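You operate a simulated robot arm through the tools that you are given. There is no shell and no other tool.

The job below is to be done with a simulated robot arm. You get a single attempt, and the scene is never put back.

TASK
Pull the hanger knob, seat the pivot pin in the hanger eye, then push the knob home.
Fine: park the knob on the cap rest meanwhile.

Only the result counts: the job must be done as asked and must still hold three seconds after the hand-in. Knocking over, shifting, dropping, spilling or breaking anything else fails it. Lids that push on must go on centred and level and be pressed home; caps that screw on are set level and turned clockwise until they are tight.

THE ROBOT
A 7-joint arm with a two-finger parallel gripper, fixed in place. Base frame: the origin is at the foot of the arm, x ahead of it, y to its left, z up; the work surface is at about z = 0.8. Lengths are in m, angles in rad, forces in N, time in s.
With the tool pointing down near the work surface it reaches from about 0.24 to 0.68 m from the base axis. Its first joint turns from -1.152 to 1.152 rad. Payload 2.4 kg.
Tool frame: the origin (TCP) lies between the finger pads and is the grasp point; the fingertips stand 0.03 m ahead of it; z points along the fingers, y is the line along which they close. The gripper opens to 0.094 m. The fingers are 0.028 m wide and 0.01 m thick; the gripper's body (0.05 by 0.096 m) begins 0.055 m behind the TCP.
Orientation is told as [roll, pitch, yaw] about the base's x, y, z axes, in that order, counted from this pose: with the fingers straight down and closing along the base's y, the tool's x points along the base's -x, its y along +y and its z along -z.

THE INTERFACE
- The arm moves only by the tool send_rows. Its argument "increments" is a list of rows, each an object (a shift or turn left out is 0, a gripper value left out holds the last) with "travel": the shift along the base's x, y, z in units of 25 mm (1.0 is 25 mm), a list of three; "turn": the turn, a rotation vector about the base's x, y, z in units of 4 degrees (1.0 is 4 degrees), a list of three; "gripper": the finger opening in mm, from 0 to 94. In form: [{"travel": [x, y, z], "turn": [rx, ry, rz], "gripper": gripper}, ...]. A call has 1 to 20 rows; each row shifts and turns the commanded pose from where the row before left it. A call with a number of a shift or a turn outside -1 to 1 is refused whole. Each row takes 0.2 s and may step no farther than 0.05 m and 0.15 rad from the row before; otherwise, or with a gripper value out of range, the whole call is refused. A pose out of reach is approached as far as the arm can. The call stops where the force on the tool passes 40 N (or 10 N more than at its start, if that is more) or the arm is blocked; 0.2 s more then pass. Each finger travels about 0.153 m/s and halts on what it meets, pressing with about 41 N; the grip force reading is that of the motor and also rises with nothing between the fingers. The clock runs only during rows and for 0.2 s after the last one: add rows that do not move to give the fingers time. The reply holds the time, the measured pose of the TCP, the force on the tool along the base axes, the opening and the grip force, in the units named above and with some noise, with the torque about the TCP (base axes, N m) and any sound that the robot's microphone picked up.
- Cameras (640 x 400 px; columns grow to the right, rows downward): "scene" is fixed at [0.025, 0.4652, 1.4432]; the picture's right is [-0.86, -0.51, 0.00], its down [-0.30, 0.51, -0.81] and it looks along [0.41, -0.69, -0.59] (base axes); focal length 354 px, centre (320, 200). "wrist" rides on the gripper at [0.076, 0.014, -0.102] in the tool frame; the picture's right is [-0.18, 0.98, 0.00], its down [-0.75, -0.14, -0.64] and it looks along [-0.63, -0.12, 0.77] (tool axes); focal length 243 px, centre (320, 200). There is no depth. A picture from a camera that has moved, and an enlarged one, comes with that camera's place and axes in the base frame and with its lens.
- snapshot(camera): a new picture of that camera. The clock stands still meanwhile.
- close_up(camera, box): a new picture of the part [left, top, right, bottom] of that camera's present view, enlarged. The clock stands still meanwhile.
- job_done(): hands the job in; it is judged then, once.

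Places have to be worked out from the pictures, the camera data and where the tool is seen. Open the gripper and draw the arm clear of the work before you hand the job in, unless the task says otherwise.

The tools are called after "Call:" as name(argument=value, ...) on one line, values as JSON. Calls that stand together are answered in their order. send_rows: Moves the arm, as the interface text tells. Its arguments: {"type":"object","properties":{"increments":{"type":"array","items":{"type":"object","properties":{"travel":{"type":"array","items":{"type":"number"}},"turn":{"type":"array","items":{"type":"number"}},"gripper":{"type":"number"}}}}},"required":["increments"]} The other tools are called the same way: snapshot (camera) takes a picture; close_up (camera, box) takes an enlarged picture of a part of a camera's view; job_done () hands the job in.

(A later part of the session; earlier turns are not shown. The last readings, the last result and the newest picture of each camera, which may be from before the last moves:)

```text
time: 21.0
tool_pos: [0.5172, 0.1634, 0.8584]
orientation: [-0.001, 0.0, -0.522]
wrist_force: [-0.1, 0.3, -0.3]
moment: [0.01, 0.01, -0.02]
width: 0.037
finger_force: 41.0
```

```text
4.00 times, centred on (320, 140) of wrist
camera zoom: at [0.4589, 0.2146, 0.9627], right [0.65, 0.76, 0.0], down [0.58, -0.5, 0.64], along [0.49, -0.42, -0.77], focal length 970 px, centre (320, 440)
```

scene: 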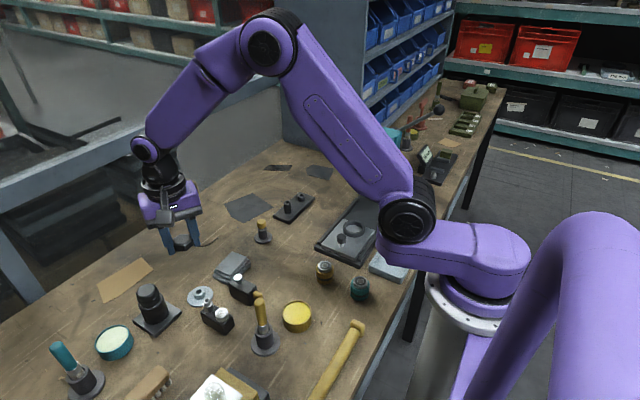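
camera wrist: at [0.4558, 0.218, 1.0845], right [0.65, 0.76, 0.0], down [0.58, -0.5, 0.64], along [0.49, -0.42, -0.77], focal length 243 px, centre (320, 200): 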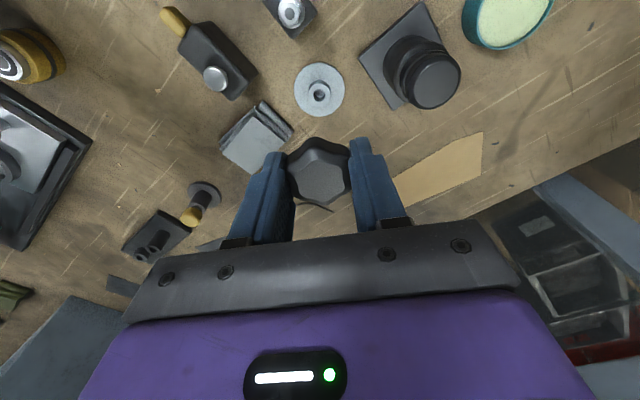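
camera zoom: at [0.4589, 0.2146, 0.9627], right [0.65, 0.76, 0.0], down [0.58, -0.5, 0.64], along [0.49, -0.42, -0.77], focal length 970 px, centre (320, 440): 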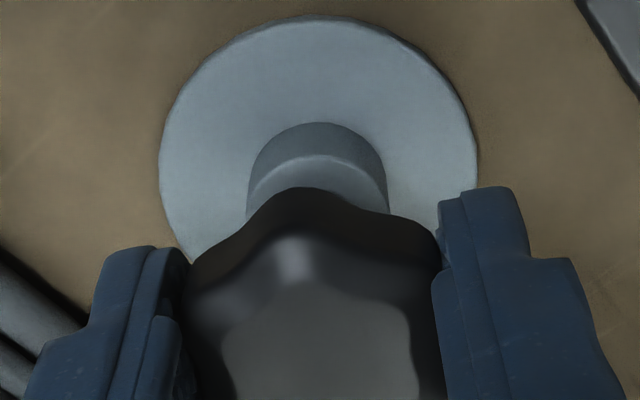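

The boss is now centred under the knob. I'll lower in small steps, watching the force.

Call:
send_rows(increments=[{"travel": [0, 0, -0.1]}, {"travel": [0, 0, -0.1]}, {"travel": [0, 0, -0.1]}, {"travel": [0, 0, -0.1]}, {}, {}])

Call:
close_up(camera="wrist", box=[250, 90, 390, 190])

Call:
close_up(camera="scene", box=[185, 260, 235, 310])

```text
time: 22.4
tool_pos: [0.5148, 0.1642, 0.8513]
orientation: [-0.001, -0.001, -0.523]
wrist_force: [-0.2, 0.2, 0.3]
moment: [0.02, -0.01, -0.05]
width: 0.0365
finger_force: 40.7
```

```text
4.00 times, centred on (320, 140) of wrist
camera zoom: at [0.4568, 0.2148, 0.9541], right [0.65, 0.76, 0.0], down [0.58, -0.5, 0.64], along [0.49, -0.42, -0.77], focal length 970 px, centre (320, 440)
```

zoom: 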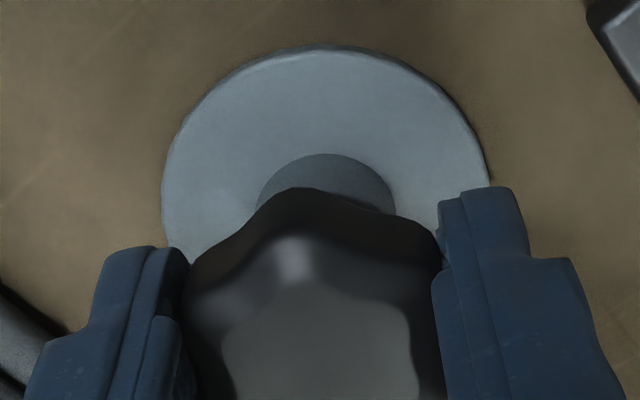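

```text
8.00 times, centred on (210, 285) of scene
camera zoom: at [0.025, 0.4652, 1.4432], right [-0.86, -0.51, 0.0], down [-0.3, 0.51, -0.81], along [0.41, -0.69, -0.59], focal length 2833 px, centre (1200, -480)
```

zoom: 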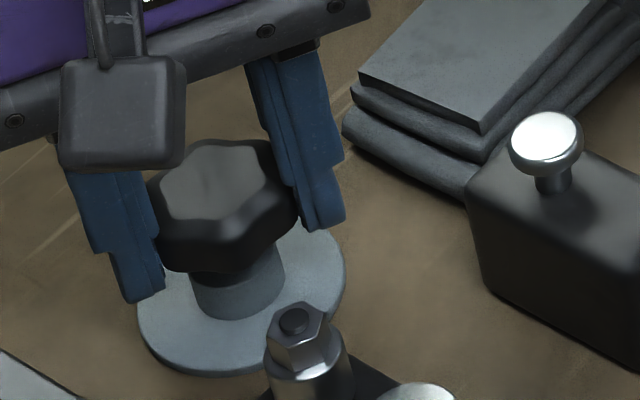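

The tool drifted about 2 mm in x on the way down, with no contact force yet. I'll correct before going lower.

Call:
send_rows(increments=[{"travel": [0.07, 0, 0]}, {}, {}, {}])

Call:
close_up(camera="wrist", box=[250, 90, 390, 190])

```text
time: 23.4
tool_pos: [0.5167, 0.1647, 0.8505]
orientation: [0.0, -0.002, -0.523]
wrist_force: [0.3, -0.3, -0.2]
moment: [0.01, 0.01, 0.03]
width: 0.0367
finger_force: 41.4
```

```text
4.00 times, centred on (320, 140) of wrist
camera zoom: at [0.4584, 0.2151, 0.9542], right [0.65, 0.76, 0.0], down [0.58, -0.5, 0.64], along [0.49, -0.42, -0.77], focal length 970 px, centre (320, 440)
```

zoom: 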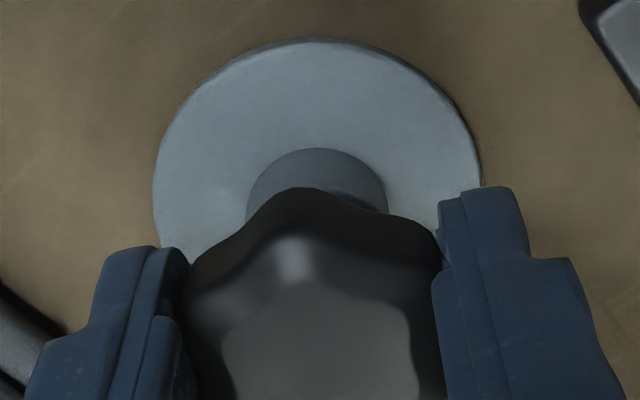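

It's centred again, so I'm continuing down.

Call:
send_rows(increments=[{"travel": [0, 0, -0.1]}, {"travel": [0, 0, -0.1]}, {"travel": [0, 0, -0.1]}, {}, {}])

Call:
close_up(camera="wrist", box=[250, 90, 390, 190])

Call:
close_up(camera="scene", box=[185, 260, 235, 310])

```text
time: 24.6
tool_pos: [0.5172, 0.1649, 0.8434]
orientation: [-0.002, -0.001, -0.523]
wrist_force: [-1.8, 1.5, 0.1]
moment: [0.05, 0.05, -0.03]
width: 0.0365
finger_force: 41.0
```

```text
4.00 times, centred on (320, 140) of wrist
camera zoom: at [0.4586, 0.2147, 0.9469], right [0.65, 0.76, 0.0], down [0.58, -0.5, 0.64], along [0.49, -0.42, -0.77], focal length 970 px, centre (320, 440)
```

zoom: 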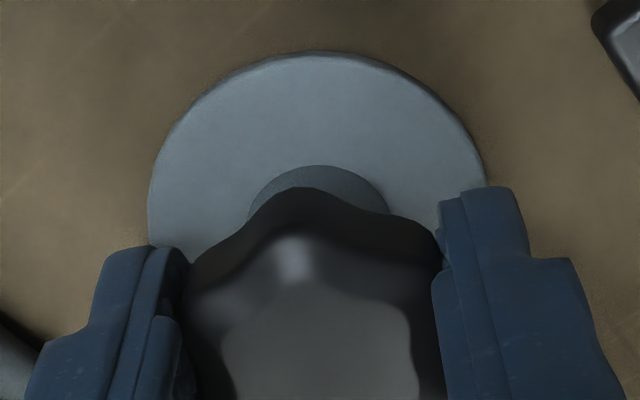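

```text
8.00 times, centred on (210, 285) of scene
camera zoom: at [0.025, 0.4653, 1.4432], right [-0.86, -0.51, 0.0], down [-0.3, 0.51, -0.81], along [0.41, -0.69, -0.59], focal length 2833 px, centre (1200, -480)
```

zoom: 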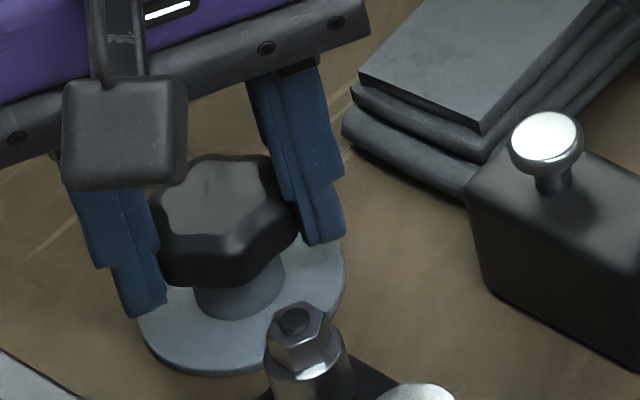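

A small lateral reaction suggests the stem is in the bore and rubbing one wall. I'll ease about 0.6 mm in that direction and continue down until it's seated.

Call:
send_rows(increments=[{"travel": [-0.02, 0.016, 0]}, {"travel": [0, 0, -0.06]}, {"travel": [0, 0, -0.06]}, {}, {}])

Call:
close_up(camera="scene", box=[185, 260, 235, 310])

```text
time: 25.8
tool_pos: [0.5157, 0.1638, 0.8424]
orientation: [0.002, -0.003, -0.522]
wrist_force: [-6.1, -3.1, 29.0]
moment: [-0.03, 0.27, 0.06]
width: 0.0366
finger_force: 41.0
```

```text
8.00 times, centred on (210, 285) of scene
camera zoom: at [0.0244, 0.465, 1.4433], right [-0.86, -0.51, 0.0], down [-0.3, 0.51, -0.81], along [0.41, -0.69, -0.59], focal length 2833 px, centre (1200, -480)
```

zoom: 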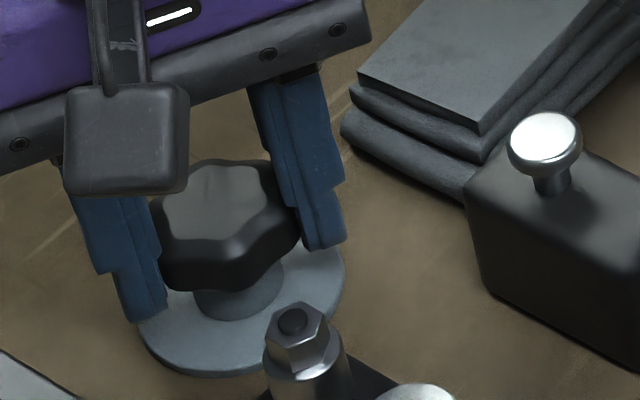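

There's 29 N of reaction at z = 0.842, which matches the head bottoming on the rest boss. I'll relieve the load slightly and open just enough to clear the knob.

Call:
send_rows(increments=[{"travel": [0, 0, 0.04]}, {}, {"gripper": 44}, {"gripper": 50}, {}, {}])

Call:
close_up(camera="scene", box=[170, 250, 250, 320])

Call:
snapshot(camera="wrist")

```text
time: 27.2
tool_pos: [0.5172, 0.1641, 0.8412]
orientation: [0.001, -0.001, -0.526]
wrist_force: [0.5, 0.0, -0.3]
moment: [0.01, -0.02, 0.0]
width: 0.0502
finger_force: 0.0
```

```text
5.71 times, centred on (210, 285) of scene
camera zoom: at [0.025, 0.4652, 1.4432], right [-0.86, -0.51, 0.0], down [-0.3, 0.51, -0.81], along [0.41, -0.69, -0.59], focal length 2024 px, centre (949, -286)
```

zoom: 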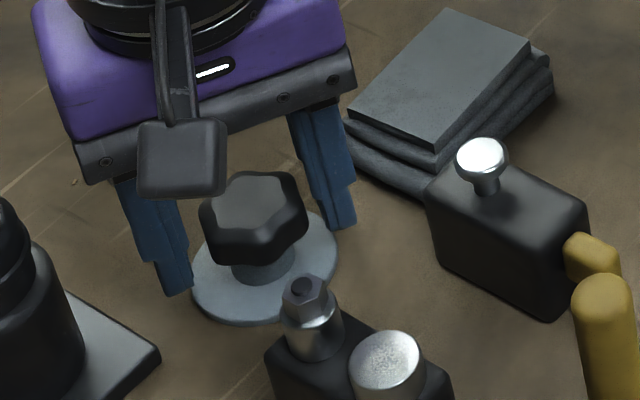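

```text
taken
camera wrist: at [0.4581, 0.2151, 0.9444], right [0.65, 0.76, 0.0], down [0.58, -0.5, 0.64], along [0.49, -0.42, -0.77], focal length 243 px, centre (320, 200)
```

wrist: 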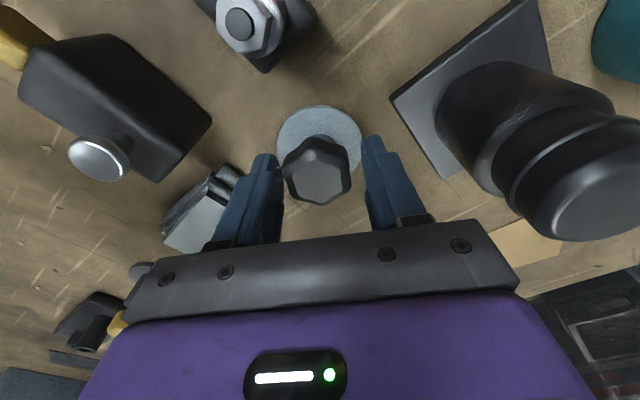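

The knob is standing level on the cap rest. I'll lift straight up and then travel back toward the pivot pin.

Call:
send_rows(increments=[{"travel": [0, 0, 0.5]}, {"travel": [0, 0, 0.8]}, {"travel": [0, 0, 1]}, {"travel": [0, 0, 1]}, {"travel": [0, 0, 1]}, {"travel": [0, 0, 0.7]}, {}])

Call:
close_up(camera="scene", box=[170, 250, 250, 320])

Call:
snapshot(camera="wrist")

```text
time: 28.8
tool_pos: [0.5172, 0.1632, 0.9666]
orientation: [0.0, 0.001, -0.523]
wrist_force: [0.1, 0.4, -0.8]
moment: [-0.02, -0.03, -0.01]
width: 0.0501
finger_force: 0.0
```

```text
5.71 times, centred on (210, 285) of scene
camera zoom: at [0.025, 0.4652, 1.4432], right [-0.86, -0.51, 0.0], down [-0.3, 0.51, -0.81], along [0.41, -0.69, -0.59], focal length 2024 px, centre (949, -286)
```

zoom: 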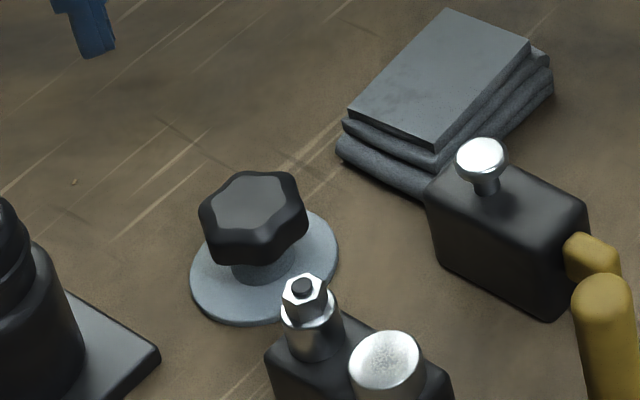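

```text
taken
camera wrist: at [0.4594, 0.2135, 1.0691], right [0.65, 0.76, 0.0], down [0.58, -0.5, 0.64], along [0.49, -0.42, -0.77], focal length 243 px, centre (320, 200)
```

wrist: 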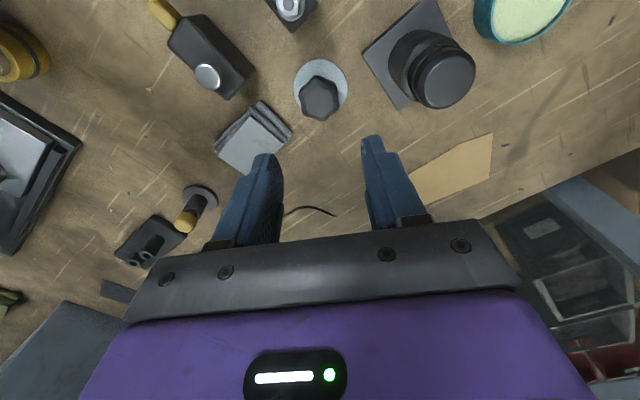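

The knob stays put on the rest. The pivot pin head triangulates to about (0.513, -0.061, 0.855); I'll move above it and look.

Call:
send_rows(increments=[{"travel": [0, -0.6, 0]}, {"travel": [0, -1, 0]}, {"travel": [0, -1, 0]}, {"travel": [0, -1, 0]}, {"travel": [0, -1, 0]}, {"travel": [0, -1, 0]}, {"travel": [0, -1, 0]}, {"travel": [-0.1, -1, 0]}, {"travel": [-0.1, -1, 0]}, {"travel": [0, -0.4, -0.5]}, {"travel": [0, 0, -0.7]}, {}, {}, {}])

Call:
snapshot(camera="wrist")

Call:
close_up(camera="scene", box=[220, 180, 310, 250])

```text
time: 31.8
tool_pos: [0.5115, -0.0609, 0.9366]
orientation: [-0.001, 0.001, -0.523]
wrist_force: [-0.4, 0.0, 0.6]
moment: [0.01, 0.0, 0.01]
width: 0.05
finger_force: 0.0
```

```text
taken
camera wrist: at [0.4541, -0.0098, 1.0392], right [0.65, 0.76, 0.0], down [0.58, -0.5, 0.64], along [0.49, -0.42, -0.77], focal length 243 px, centre (320, 200)
```

wrist: 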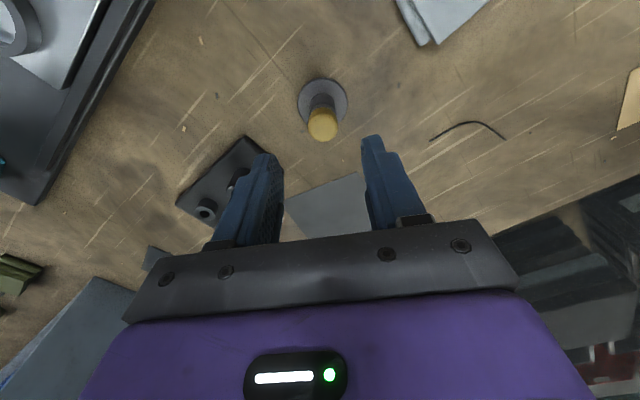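

```text
5.71 times, centred on (265, 215) of scene
camera zoom: at [0.025, 0.4652, 1.4432], right [-0.86, -0.51, 0.0], down [-0.3, 0.51, -0.81], along [0.41, -0.69, -0.59], focal length 2024 px, centre (634, 114)
```

zoom: 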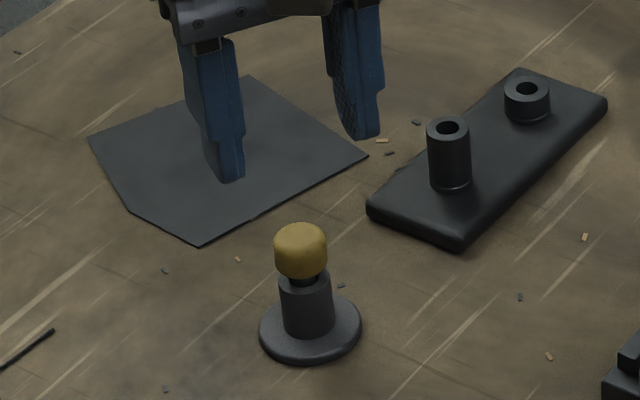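

Call:
close_up(camera="wrist", box=[280, 70, 370, 150])

Call:
close_up(camera="scene", box=[245, 212, 280, 242])

```text
5.00 times, centred on (325, 110) of wrist
camera zoom: at [0.4541, -0.0098, 1.0392], right [0.65, 0.76, 0.0], down [0.58, -0.5, 0.64], along [0.49, -0.42, -0.77], focal length 1213 px, centre (295, 650)
```

zoom: 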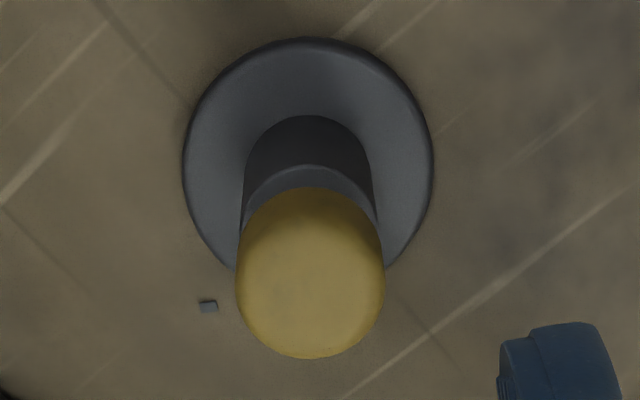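

```text
13.33 times, centred on (262, 227) of scene
camera zoom: at [0.025, 0.4652, 1.4432], right [-0.86, -0.51, 0.0], down [-0.3, 0.51, -0.81], along [0.41, -0.69, -0.59], focal length 4722 px, centre (1087, -160)
```

zoom: 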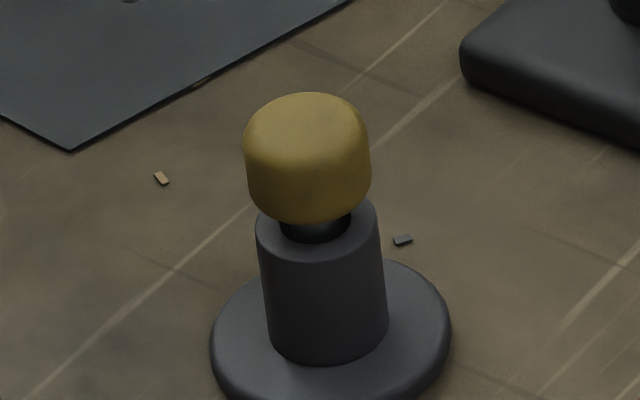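

The pin stands vertical and coaxial with its stand, at about (0.5147, -0.058). I'll shift 2.5 mm to align and lower to fingertip height around 0.877, then compare the fingertips to the head in both views.

Call:
send_rows(increments=[{"travel": [0.065, 0.076, -0.5]}, {"travel": [0, 0, -0.7]}, {}, {}, {}])

Call:
close_up(camera="wrist", box=[250, 90, 390, 190])

Call:
close_up(camera="scene", box=[225, 190, 295, 245])

```text
time: 33.0
tool_pos: [0.5119, -0.0595, 0.9065]
orientation: [0.0, 0.002, -0.523]
wrist_force: [1.0, -0.3, 0.2]
moment: [0.01, -0.01, -0.02]
width: 0.0501
finger_force: 0.0
```

```text
4.00 times, centred on (320, 140) of wrist
camera zoom: at [0.4545, -0.008, 1.0097], right [0.65, 0.76, 0.0], down [0.58, -0.5, 0.64], along [0.49, -0.42, -0.77], focal length 970 px, centre (320, 440)
```

zoom: 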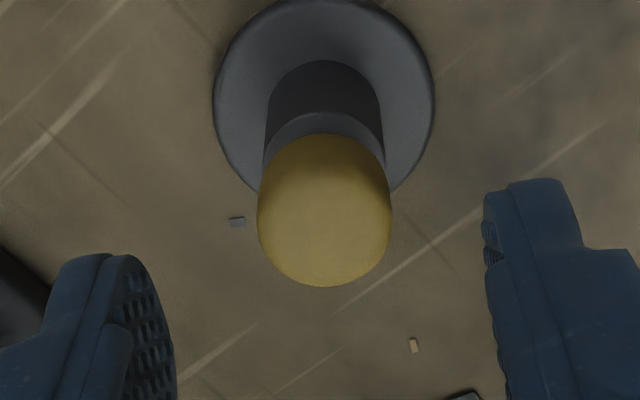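

```text
7.27 times, centred on (260, 218) of scene
camera zoom: at [0.025, 0.4652, 1.4432], right [-0.86, -0.51, 0.0], down [-0.3, 0.51, -0.81], along [0.41, -0.69, -0.59], focal length 2576 px, centre (756, 73)
```

zoom: 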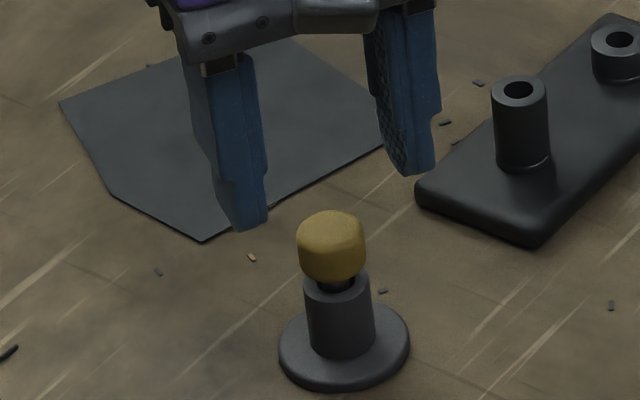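

Comparing in the scene view, the head spans roughly z 0.843–0.858, with the stand tube top around 0.833. I'll fine-align 1 mm and go down to TCP z≈0.885 for another check.

Call:
send_rows(increments=[{"travel": [0.04, 0.01, -0.4]}, {"travel": [0, 0, -0.5]}, {}, {}, {}])

Call:
close_up(camera="wrist", box=[250, 90, 390, 190])

Call:
close_up(camera="scene", box=[235, 200, 290, 245])

```text
time: 34.2
tool_pos: [0.5136, -0.0573, 0.8826]
orientation: [0.001, -0.001, -0.524]
wrist_force: [-0.2, 0.3, -0.1]
moment: [0.0, -0.01, 0.01]
width: 0.0501
finger_force: 0.0
```

```text
4.00 times, centred on (320, 140) of wrist
camera zoom: at [0.4559, -0.0063, 0.9858], right [0.65, 0.76, 0.0], down [0.58, -0.5, 0.64], along [0.49, -0.42, -0.77], focal length 970 px, centre (320, 440)
```

zoom: 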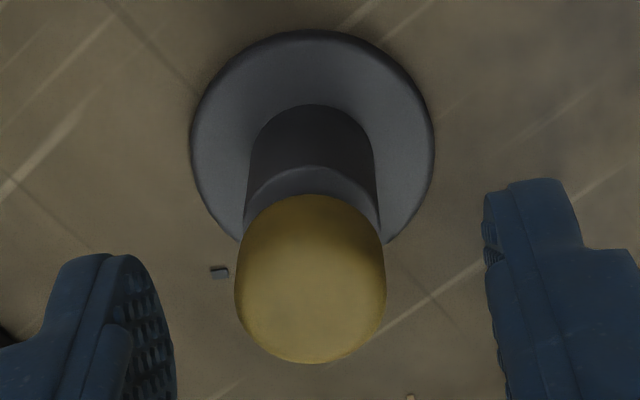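

```text
8.89 times, centred on (262, 222) of scene
camera zoom: at [0.025, 0.4652, 1.4432], right [-0.86, -0.51, 0.0], down [-0.3, 0.51, -0.81], along [0.41, -0.69, -0.59], focal length 3148 px, centre (831, 0)
```

zoom: 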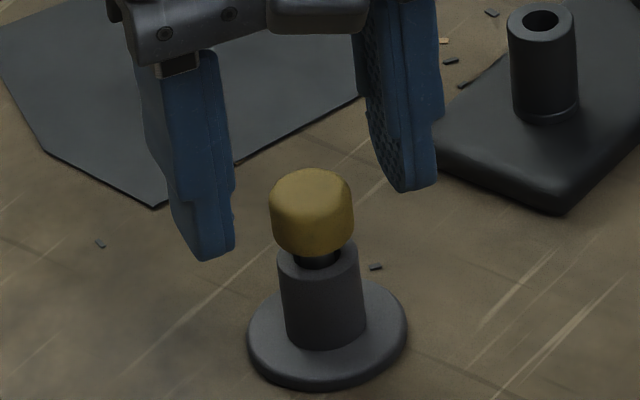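

The head is about 1.5 mm left of centre in the tool frame, and the height estimates agree (head about 0.8435–0.859). I'll correct and descend to TCP z≈0.872.

Call:
send_rows(increments=[{"travel": [-0.04, -0.045, 0]}, {"travel": [0, 0, -0.25]}, {"travel": [0, 0, -0.22]}, {}, {}, {}])

Call:
close_up(camera="wrist", box=[240, 90, 400, 190])

Call:
close_up(camera="scene", box=[235, 200, 290, 245])

```text
time: 35.6
tool_pos: [0.5125, -0.0585, 0.8725]
orientation: [0.0, 0.0, -0.523]
wrist_force: [-0.4, -0.2, -0.4]
moment: [0.01, -0.03, 0.01]
width: 0.0503
finger_force: 0.1
```

```text
4.00 times, centred on (320, 140) of wrist
camera zoom: at [0.4544, -0.0089, 0.9746], right [0.65, 0.76, 0.0], down [0.58, -0.5, 0.64], along [0.49, -0.42, -0.77], focal length 970 px, centre (320, 440)
```

zoom: 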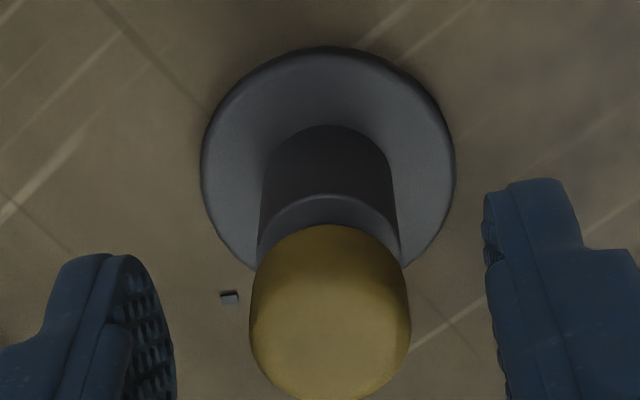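

```text
8.89 times, centred on (262, 222) of scene
camera zoom: at [0.025, 0.4652, 1.4432], right [-0.86, -0.51, 0.0], down [-0.3, 0.51, -0.81], along [0.41, -0.69, -0.59], focal length 3148 px, centre (831, 0)
```

zoom: 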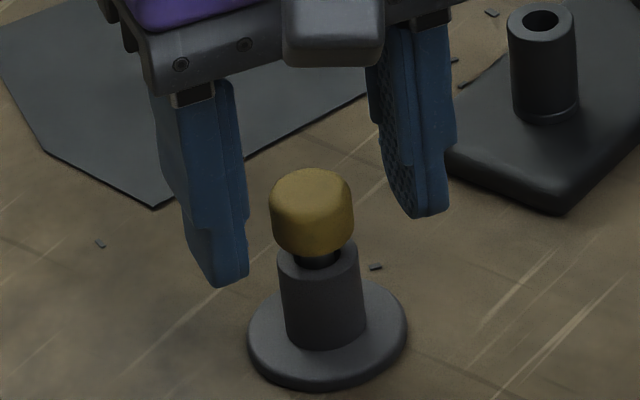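

The tip height is right, level with the head bottom, but the tool is now 1.5 mm off the other way. I'll nudge again and check before closing.

Call:
send_rows(increments=[{"travel": [0.036, 0.042, -0.03]}, {}, {}, {}])

Call:
close_up(camera="wrist", box=[240, 90, 400, 190])

```text
time: 36.6
tool_pos: [0.5134, -0.059, 0.8697]
orientation: [0.0, 0.0, -0.523]
wrist_force: [-0.3, -0.3, 0.1]
moment: [0.04, 0.01, 0.01]
width: 0.05
finger_force: 0.1
```

```text
4.00 times, centred on (320, 140) of wrist
camera zoom: at [0.4557, -0.008, 0.974], right [0.65, 0.76, 0.0], down [0.58, -0.5, 0.64], along [0.49, -0.42, -0.77], focal length 970 px, centre (320, 440)
```

zoom: 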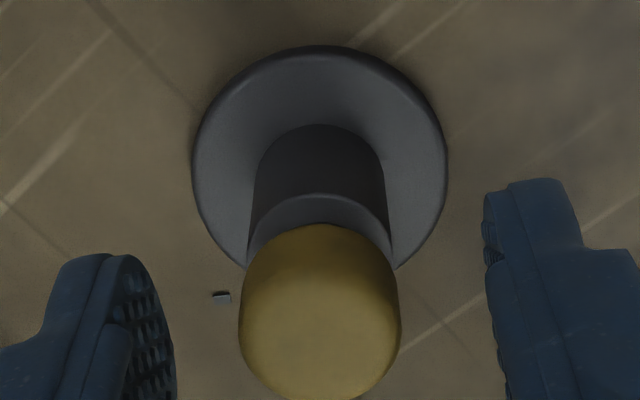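

The head is centred, so I'm closing on it.

Call:
send_rows(increments=[{"gripper": 32}, {"gripper": 26}, {"gripper": 18}, {"gripper": 14}, {}])

Call:
close_up(camera="scene", box=[235, 200, 290, 245])

Call:
close_up(camera="wrist", box=[240, 90, 400, 190])

```text
time: 37.8
tool_pos: [0.5149, -0.0585, 0.8711]
orientation: [0.001, -0.001, -0.525]
wrist_force: [-0.4, -1.3, 1.4]
moment: [0.0, 0.05, 0.0]
width: 0.0214
finger_force: 40.8
```

```text
8.89 times, centred on (262, 222) of scene
camera zoom: at [0.025, 0.4652, 1.4432], right [-0.86, -0.51, 0.0], down [-0.3, 0.51, -0.81], along [0.41, -0.69, -0.59], focal length 3148 px, centre (831, 0)
```

zoom: 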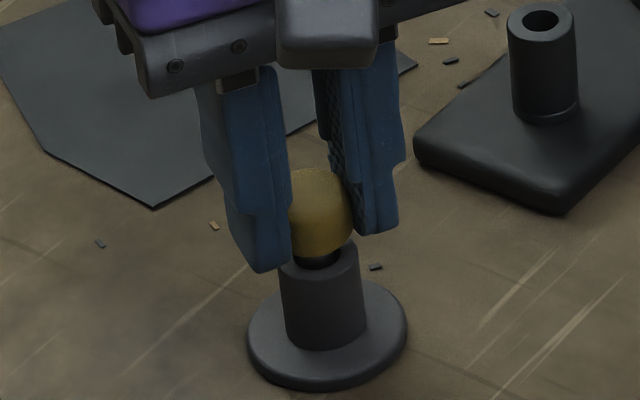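

```text
4.00 times, centred on (320, 140) of wrist
camera zoom: at [0.4557, -0.008, 0.9741], right [0.65, 0.76, 0.0], down [0.58, -0.5, 0.64], along [0.49, -0.42, -0.77], focal length 970 px, centre (320, 440)
```

zoom: 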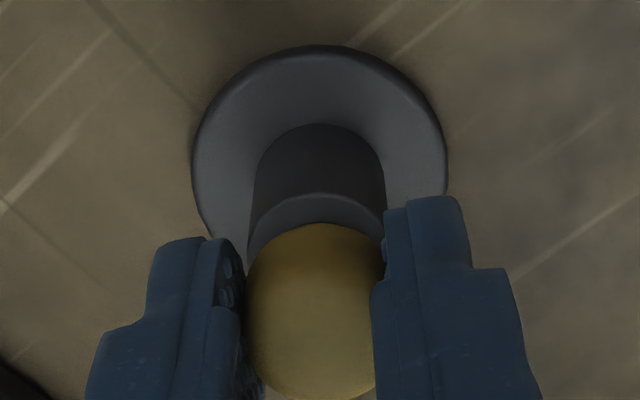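

The pin head is gripped at 21.4 mm. I'll lift it slowly straight out of its stand.

Call:
send_rows(increments=[{"travel": [0, 0, 0.15]}, {"travel": [0, 0, 0.2]}, {"travel": [0, 0, 0.3]}, {"travel": [0, 0, 0.4]}, {"travel": [0, 0, 0.4]}, {}])

Call:
close_up(camera="scene", box=[225, 185, 295, 245])

```text
time: 39.2
tool_pos: [0.5135, -0.0585, 0.908]
orientation: [0.001, -0.001, -0.523]
wrist_force: [-0.2, 0.5, -0.2]
moment: [0.0, 0.0, -0.02]
width: 0.0214
finger_force: 40.8
```

```text
6.67 times, centred on (260, 215) of scene
camera zoom: at [0.025, 0.4652, 1.4432], right [-0.86, -0.51, 0.0], down [-0.3, 0.51, -0.81], along [0.41, -0.69, -0.59], focal length 2361 px, centre (720, 100)
```

zoom: 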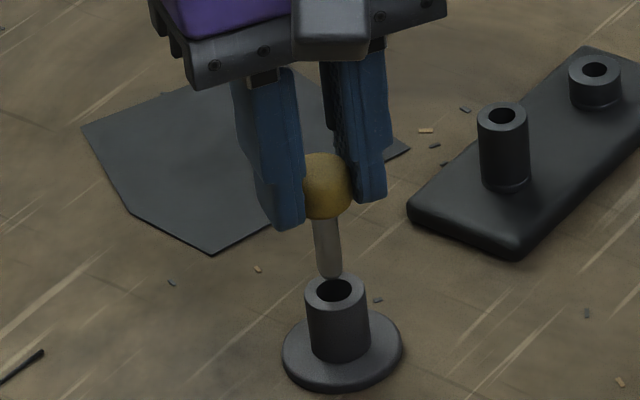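

The pin is out cleanly, with a shaft of about 10 mm diameter and 30 mm length. I'll raise it and carry it over to the hanger eye.

Call:
send_rows(increments=[{"travel": [0, 0, 0.7]}, {"travel": [0, 0, 0.8]}, {"travel": [0, -0.66, 0.6]}, {"travel": [0, -1, 0]}, {"travel": [0, -1, 0]}, {"travel": [0, -1, 0]}, {"travel": [0, -1, 0]}, {}, {}, {}])

Call:
snapshot(camera="wrist")

Call:
close_up(camera="scene", box=[250, 150, 330, 220])

```text
time: 41.4
tool_pos: [0.5136, -0.1756, 0.962]
orientation: [-0.002, 0.0, -0.524]
wrist_force: [-0.8, -0.6, -0.1]
moment: [-0.01, -0.01, -0.01]
width: 0.0214
finger_force: 41.3
```

```text
taken
camera wrist: at [0.4554, -0.1246, 1.0651], right [0.65, 0.76, 0.0], down [0.58, -0.5, 0.64], along [0.49, -0.42, -0.77], focal length 243 px, centre (320, 200)
```

wrist: 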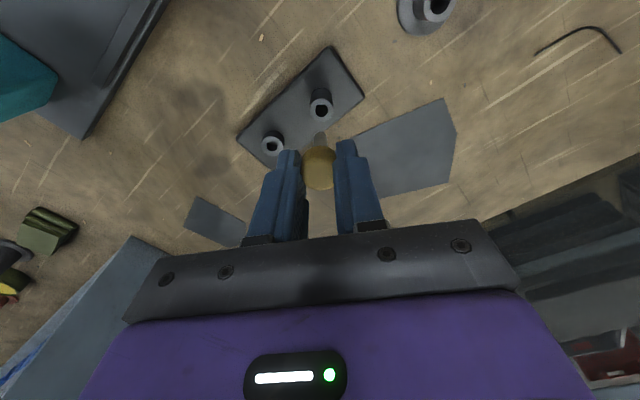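

```text
5.71 times, centred on (290, 185) of scene
camera zoom: at [0.025, 0.4652, 1.4432], right [-0.86, -0.51, 0.0], down [-0.3, 0.51, -0.81], along [0.41, -0.69, -0.59], focal length 2024 px, centre (491, 286)
```

zoom: 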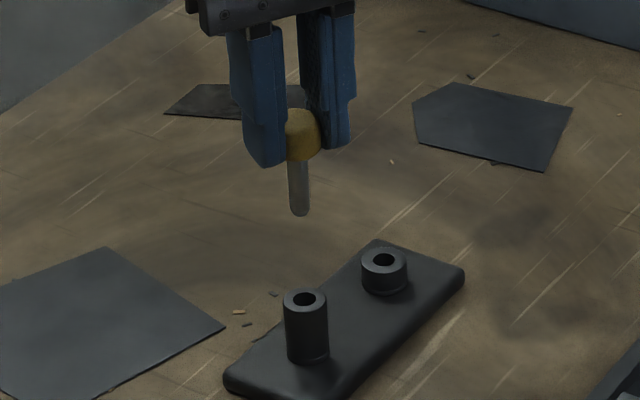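

The wrist camera sees both the pin tip and the eye, so I'll enlarge that.

Call:
close_up(camera="wrist", box=[280, 80, 360, 200])

Call:
close_up(camera="wrist", box=[290, 85, 350, 125])

```text
3.33 times, centred on (320, 140) of wrist
camera zoom: at [0.4554, -0.1246, 1.0651], right [0.65, 0.76, 0.0], down [0.58, -0.5, 0.64], along [0.49, -0.42, -0.77], focal length 809 px, centre (320, 400)
```

zoom: 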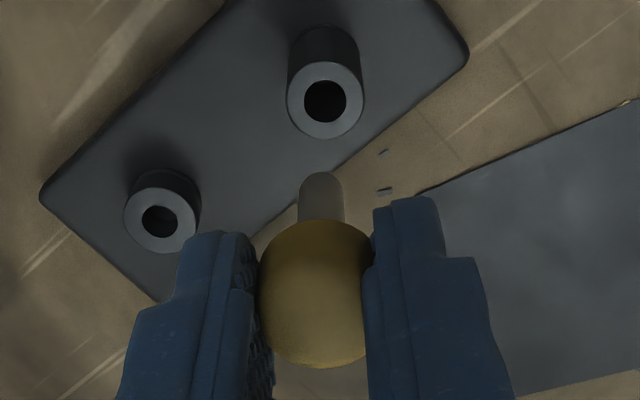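

```text
10.00 times, centred on (320, 105) of wrist
camera zoom: at [0.4554, -0.1246, 1.0651], right [0.65, 0.76, 0.0], down [0.58, -0.5, 0.64], along [0.49, -0.42, -0.77], focal length 2426 px, centre (320, 1150)
```

zoom: 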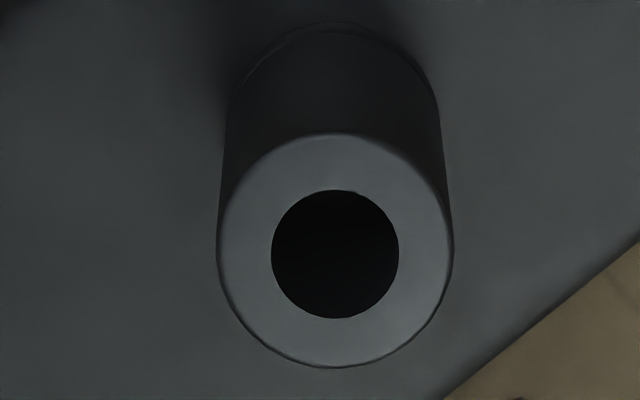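

The bore is about 11.4 mm and the pin about 9.9 mm, so clearance is small. I'll correct 1 mm and lower until the tip is just above the eye, then compare the two directly.

Call:
send_rows(increments=[{"travel": [0.026, 0.03, -0.5]}, {"travel": [0, 0, -0.5]}, {"travel": [0, 0, -0.4]}, {}, {}, {}])

Call:
close_up(camera="wrist", box=[280, 100, 360, 160])

Call:
close_up(camera="scene", box=[265, 165, 325, 215])

```text
time: 42.8
tool_pos: [0.5143, -0.173, 0.9249]
orientation: [0.0, -0.001, -0.524]
wrist_force: [-0.2, -0.3, -0.3]
moment: [-0.03, 0.01, -0.01]
width: 0.0212
finger_force: 41.1
```

```text
6.67 times, centred on (320, 130) of wrist
camera zoom: at [0.4568, -0.1225, 1.0284], right [0.65, 0.76, 0.0], down [0.58, -0.5, 0.64], along [0.49, -0.42, -0.77], focal length 1618 px, centre (320, 667)
```

zoom: 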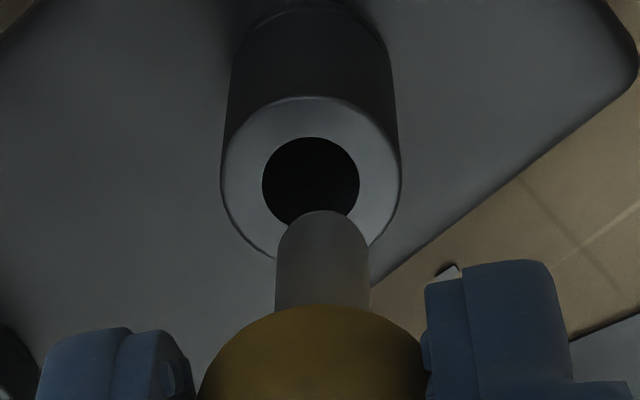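

```text
8.00 times, centred on (295, 190) of scene
camera zoom: at [0.025, 0.4652, 1.4432], right [-0.86, -0.51, 0.0], down [-0.3, 0.51, -0.81], along [0.41, -0.69, -0.59], focal length 2833 px, centre (520, 280)
```

zoom: 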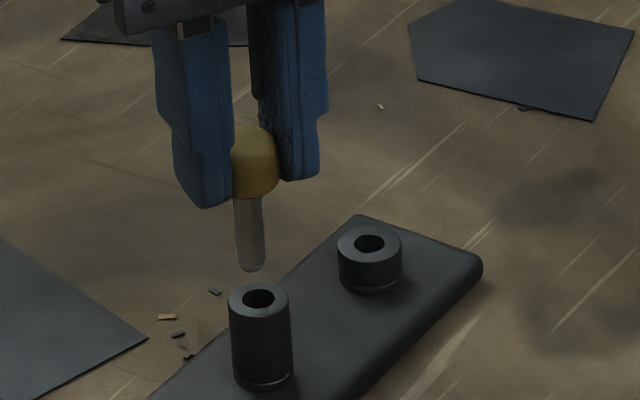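

Combining both views, the pin needs to shift roughly (-1.8, -0.3) mm, and its tip is about 11 mm above the eye. I'll apply that and drop 7 mm to compare at close range.

Call:
send_rows(increments=[{"travel": [-0.072, -0.012, 0]}, {"travel": [0, 0, -0.14]}, {"travel": [0, 0, -0.14]}, {}, {}, {}])

Call:
close_up(camera="wrist", box=[280, 100, 360, 160])

Call:
close_up(camera="scene", box=[275, 180, 315, 215])

```text
time: 44.2
tool_pos: [0.5126, -0.1749, 0.9187]
orientation: [0.0, 0.0, -0.525]
wrist_force: [-0.3, -0.6, -0.2]
moment: [0.0, 0.01, -0.02]
width: 0.0211
finger_force: 40.6
```

```text
6.67 times, centred on (320, 130) of wrist
camera zoom: at [0.4546, -0.1242, 1.0216], right [0.65, 0.76, 0.0], down [0.58, -0.5, 0.64], along [0.49, -0.42, -0.77], focal length 1618 px, centre (320, 667)
```

zoom: 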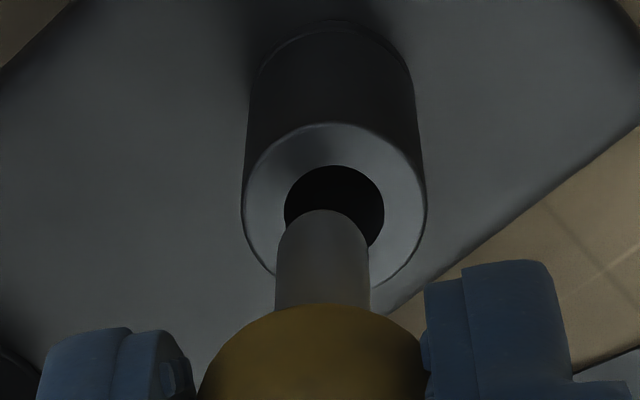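

```text
11.43 times, centred on (295, 198) of scene
camera zoom: at [0.025, 0.4652, 1.4432], right [-0.86, -0.51, 0.0], down [-0.3, 0.51, -0.81], along [0.41, -0.69, -0.59], focal length 4048 px, centre (606, 229)
```

zoom: 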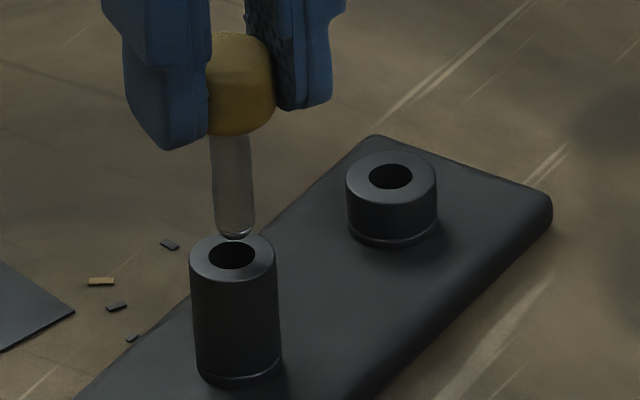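

The tip is now just above the eye. I'll zoom in harder on the tip and eye to measure the residual offset.

Call:
close_up(camera="scene", box=[285, 190, 305, 210])

Call:
close_up(camera="wrist", box=[305, 112, 340, 147])

```text
16.00 times, centred on (295, 200) of scene
camera zoom: at [0.025, 0.4652, 1.4432], right [-0.86, -0.51, 0.0], down [-0.3, 0.51, -0.81], along [0.41, -0.69, -0.59], focal length 5666 px, centre (720, 200)
```

zoom: 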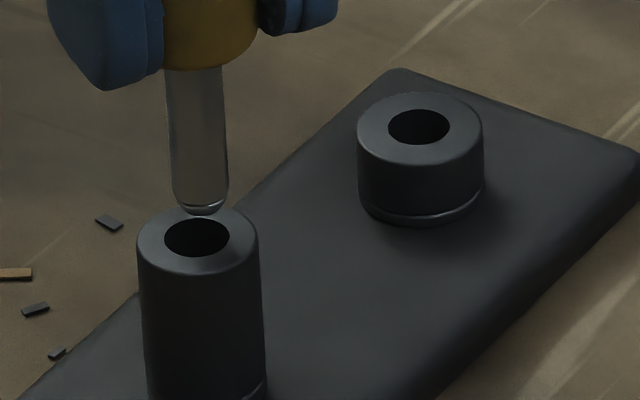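

```text
11.43 times, centred on (322, 130) of wrist
camera zoom: at [0.4546, -0.1242, 1.0216], right [0.65, 0.76, 0.0], down [0.58, -0.5, 0.64], along [0.49, -0.42, -0.77], focal length 2773 px, centre (291, 1006)
```

zoom: 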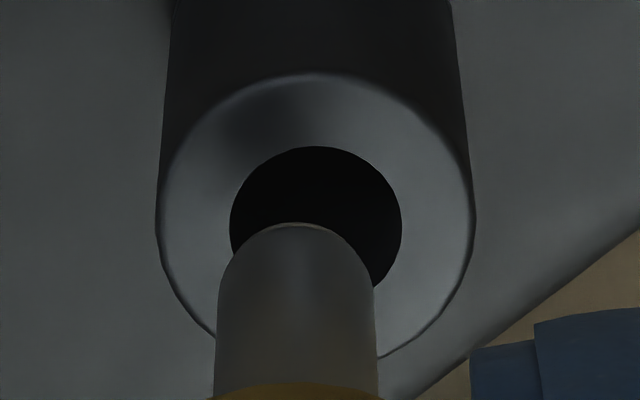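

The measurements now agree: shift about +1.3 mm to the tool's right and -0.4 mm forward, with the tip 7 mm above the eye. I'll apply that and verify.

Call:
send_rows(increments=[{"travel": [0.022, 0.05, 0]}, {"travel": [0, 0, -0.1]}, {}, {}, {}])

Call:
close_up(camera="scene", box=[285, 190, 305, 210])

Call:
close_up(camera="wrist", box=[305, 112, 340, 147])

```text
time: 45.4
tool_pos: [0.5133, -0.1742, 0.9163]
orientation: [0.002, -0.002, -0.523]
wrist_force: [-0.6, 0.5, -0.4]
moment: [-0.03, -0.04, 0.01]
width: 0.0211
finger_force: 41.6
```

```text
16.00 times, centred on (295, 200) of scene
camera zoom: at [0.025, 0.4652, 1.4432], right [-0.86, -0.51, 0.0], down [-0.3, 0.51, -0.81], along [0.41, -0.69, -0.59], focal length 5666 px, centre (720, 200)
```

zoom: 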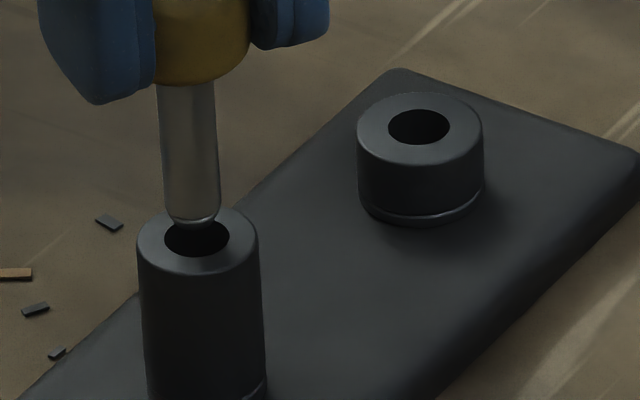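

```text
11.43 times, centred on (322, 130) of wrist
camera zoom: at [0.4554, -0.1226, 1.0193], right [0.65, 0.76, 0.0], down [0.58, -0.5, 0.64], along [0.49, -0.42, -0.77], focal length 2773 px, centre (291, 1006)
```

zoom: 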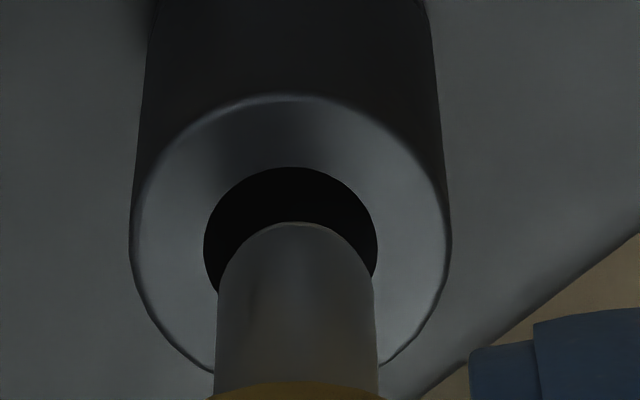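

The residual offset is under 0.5 mm. I'll lower in small steps to bring the tip to the mouth of the bore.

Call:
send_rows(increments=[{"travel": [-0.008, -0.009, -0.1]}, {"travel": [0, 0, -0.08]}, {}, {}, {}])

Call:
close_up(camera="scene", box=[285, 190, 305, 210])

Call:
close_up(camera="wrist", box=[305, 112, 340, 147])

```text
time: 46.6
tool_pos: [0.5125, -0.1745, 0.9124]
orientation: [0.001, 0.0, -0.526]
wrist_force: [0.2, -0.1, -0.5]
moment: [0.03, -0.04, 0.0]
width: 0.0211
finger_force: 41.4
```

```text
16.00 times, centred on (295, 200) of scene
camera zoom: at [0.025, 0.4652, 1.4432], right [-0.86, -0.51, 0.0], down [-0.3, 0.51, -0.81], along [0.41, -0.69, -0.59], focal length 5666 px, centre (720, 200)
```

zoom: 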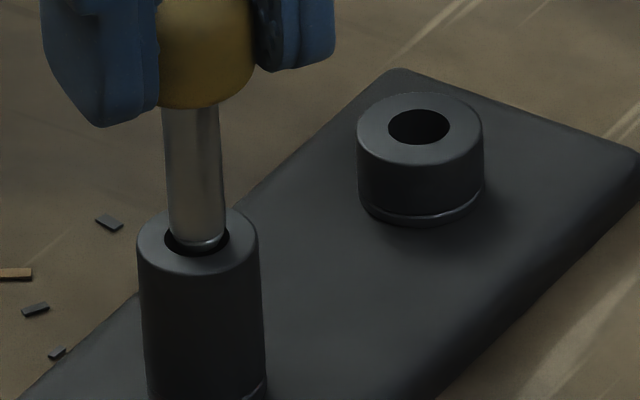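

```text
11.43 times, centred on (322, 130) of wrist
camera zoom: at [0.4547, -0.1228, 1.0148], right [0.65, 0.76, 0.0], down [0.58, -0.5, 0.64], along [0.49, -0.42, -0.77], focal length 2773 px, centre (291, 1006)
```

zoom: 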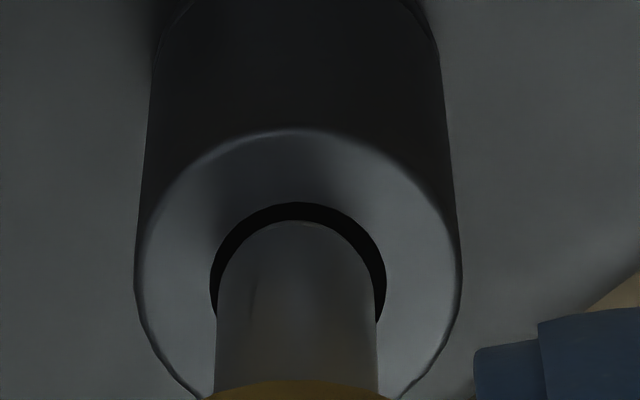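

The tip is concentric to well within a millimetre at the mouth. I'll nudge 0.5 mm forward and start inserting, watching for side load.

Call:
send_rows(increments=[{"travel": [0.015, -0.013, -0.04]}, {"travel": [0, 0, -0.06]}, {"travel": [0, 0, -0.06]}, {"travel": [0, 0, -0.06]}, {}, {}])

Call:
close_up(camera="scene", box=[285, 190, 305, 210])

Call:
close_up(camera="wrist", box=[305, 112, 340, 147])

```text
time: 48.0
tool_pos: [0.5126, -0.1725, 0.9063]
orientation: [0.002, -0.002, -0.523]
wrist_force: [1.1, -2.4, 0.7]
moment: [-0.11, -0.1, -0.04]
width: 0.0218
finger_force: 41.2
```

```text
16.00 times, centred on (295, 200) of scene
camera zoom: at [0.0251, 0.4652, 1.4432], right [-0.86, -0.51, 0.0], down [-0.3, 0.51, -0.81], along [0.41, -0.69, -0.59], focal length 5666 px, centre (720, 200)
```

zoom: 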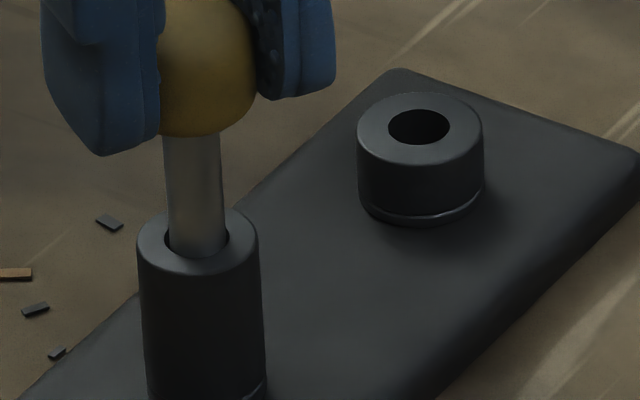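

```text
11.43 times, centred on (322, 130) of wrist
camera zoom: at [0.4546, -0.1224, 1.009], right [0.65, 0.76, 0.0], down [0.58, -0.5, 0.64], along [0.49, -0.42, -0.77], focal length 2773 px, centre (291, 1006)
```

zoom: 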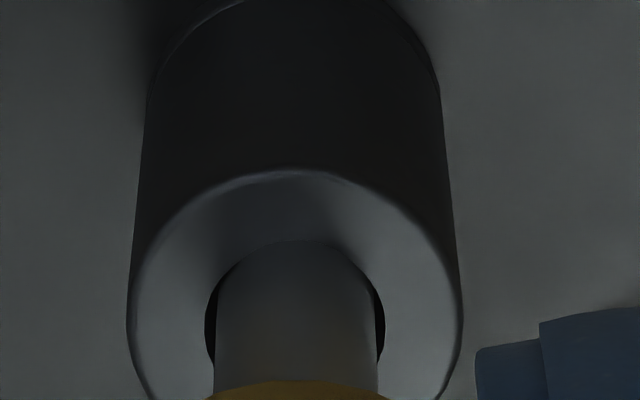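

The pin has entered the bore and is touching its near wall. I'll ease about 0.7 mm forward and go deeper.

Call:
send_rows(increments=[{"travel": [0.02, -0.018, 0]}, {"travel": [0, 0, -0.08]}, {"travel": [0, 0, -0.08]}, {}, {}])

Call:
close_up(camera="wrist", box=[305, 112, 340, 147])

```text
time: 49.2
tool_pos: [0.5143, -0.1732, 0.9007]
orientation: [0.0, -0.001, -0.525]
wrist_force: [0.3, -0.5, -0.4]
moment: [0.01, 0.01, -0.01]
width: 0.0214
finger_force: 41.1
```

```text
11.43 times, centred on (322, 130) of wrist
camera zoom: at [0.4561, -0.1234, 1.0046], right [0.65, 0.76, 0.0], down [0.58, -0.5, 0.64], along [0.49, -0.42, -0.77], focal length 2773 px, centre (291, 1006)
```

zoom: 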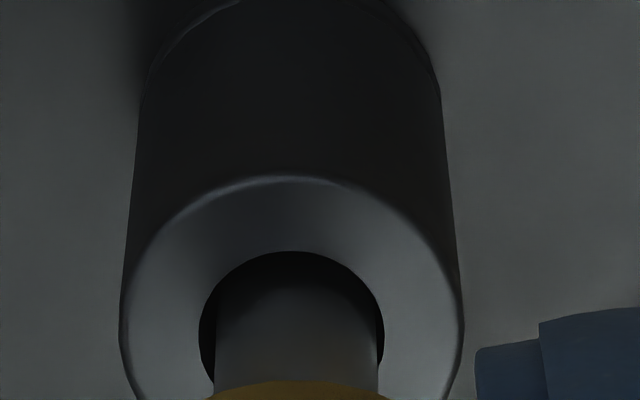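

The side load is gone and the pin is inside the bore. I'll continue down in steps.

Call:
send_rows(increments=[{"travel": [0, 0, -0.1]}, {"travel": [0, 0, -0.1]}, {"travel": [0, 0, -0.1]}, {}, {}])

Call:
close_up(camera="wrist", box=[290, 110, 350, 160])

Call:
close_up(camera="scene", box=[275, 180, 315, 215])

```text
time: 50.4
tool_pos: [0.5149, -0.1742, 0.8942]
orientation: [-0.002, 0.0, -0.524]
wrist_force: [-0.2, -0.1, -0.8]
moment: [-0.02, 0.05, 0.02]
width: 0.0213
finger_force: 41.1
```

```text
8.00 times, centred on (320, 135) of wrist
camera zoom: at [0.4564, -0.1235, 0.9972], right [0.65, 0.76, 0.0], down [0.58, -0.5, 0.64], along [0.49, -0.42, -0.77], focal length 1941 px, centre (320, 720)
```

zoom: 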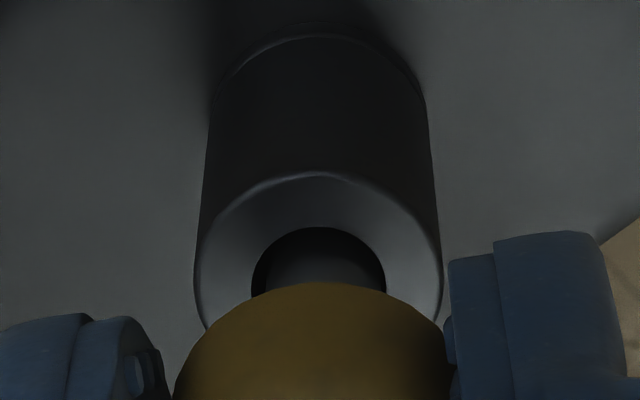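

```text
11.43 times, centred on (295, 198) of scene
camera zoom: at [0.025, 0.4652, 1.4432], right [-0.86, -0.51, 0.0], down [-0.3, 0.51, -0.81], along [0.41, -0.69, -0.59], focal length 4048 px, centre (606, 229)
```

zoom: 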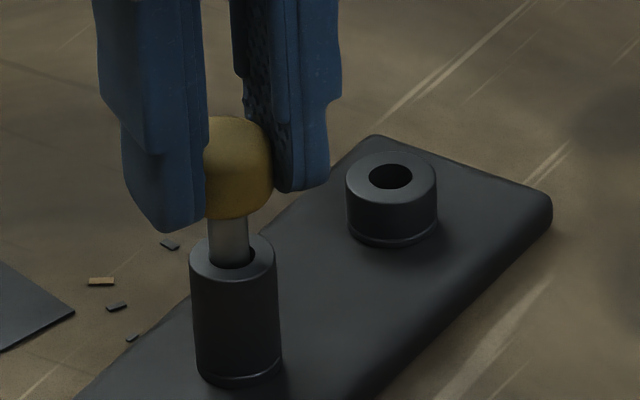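

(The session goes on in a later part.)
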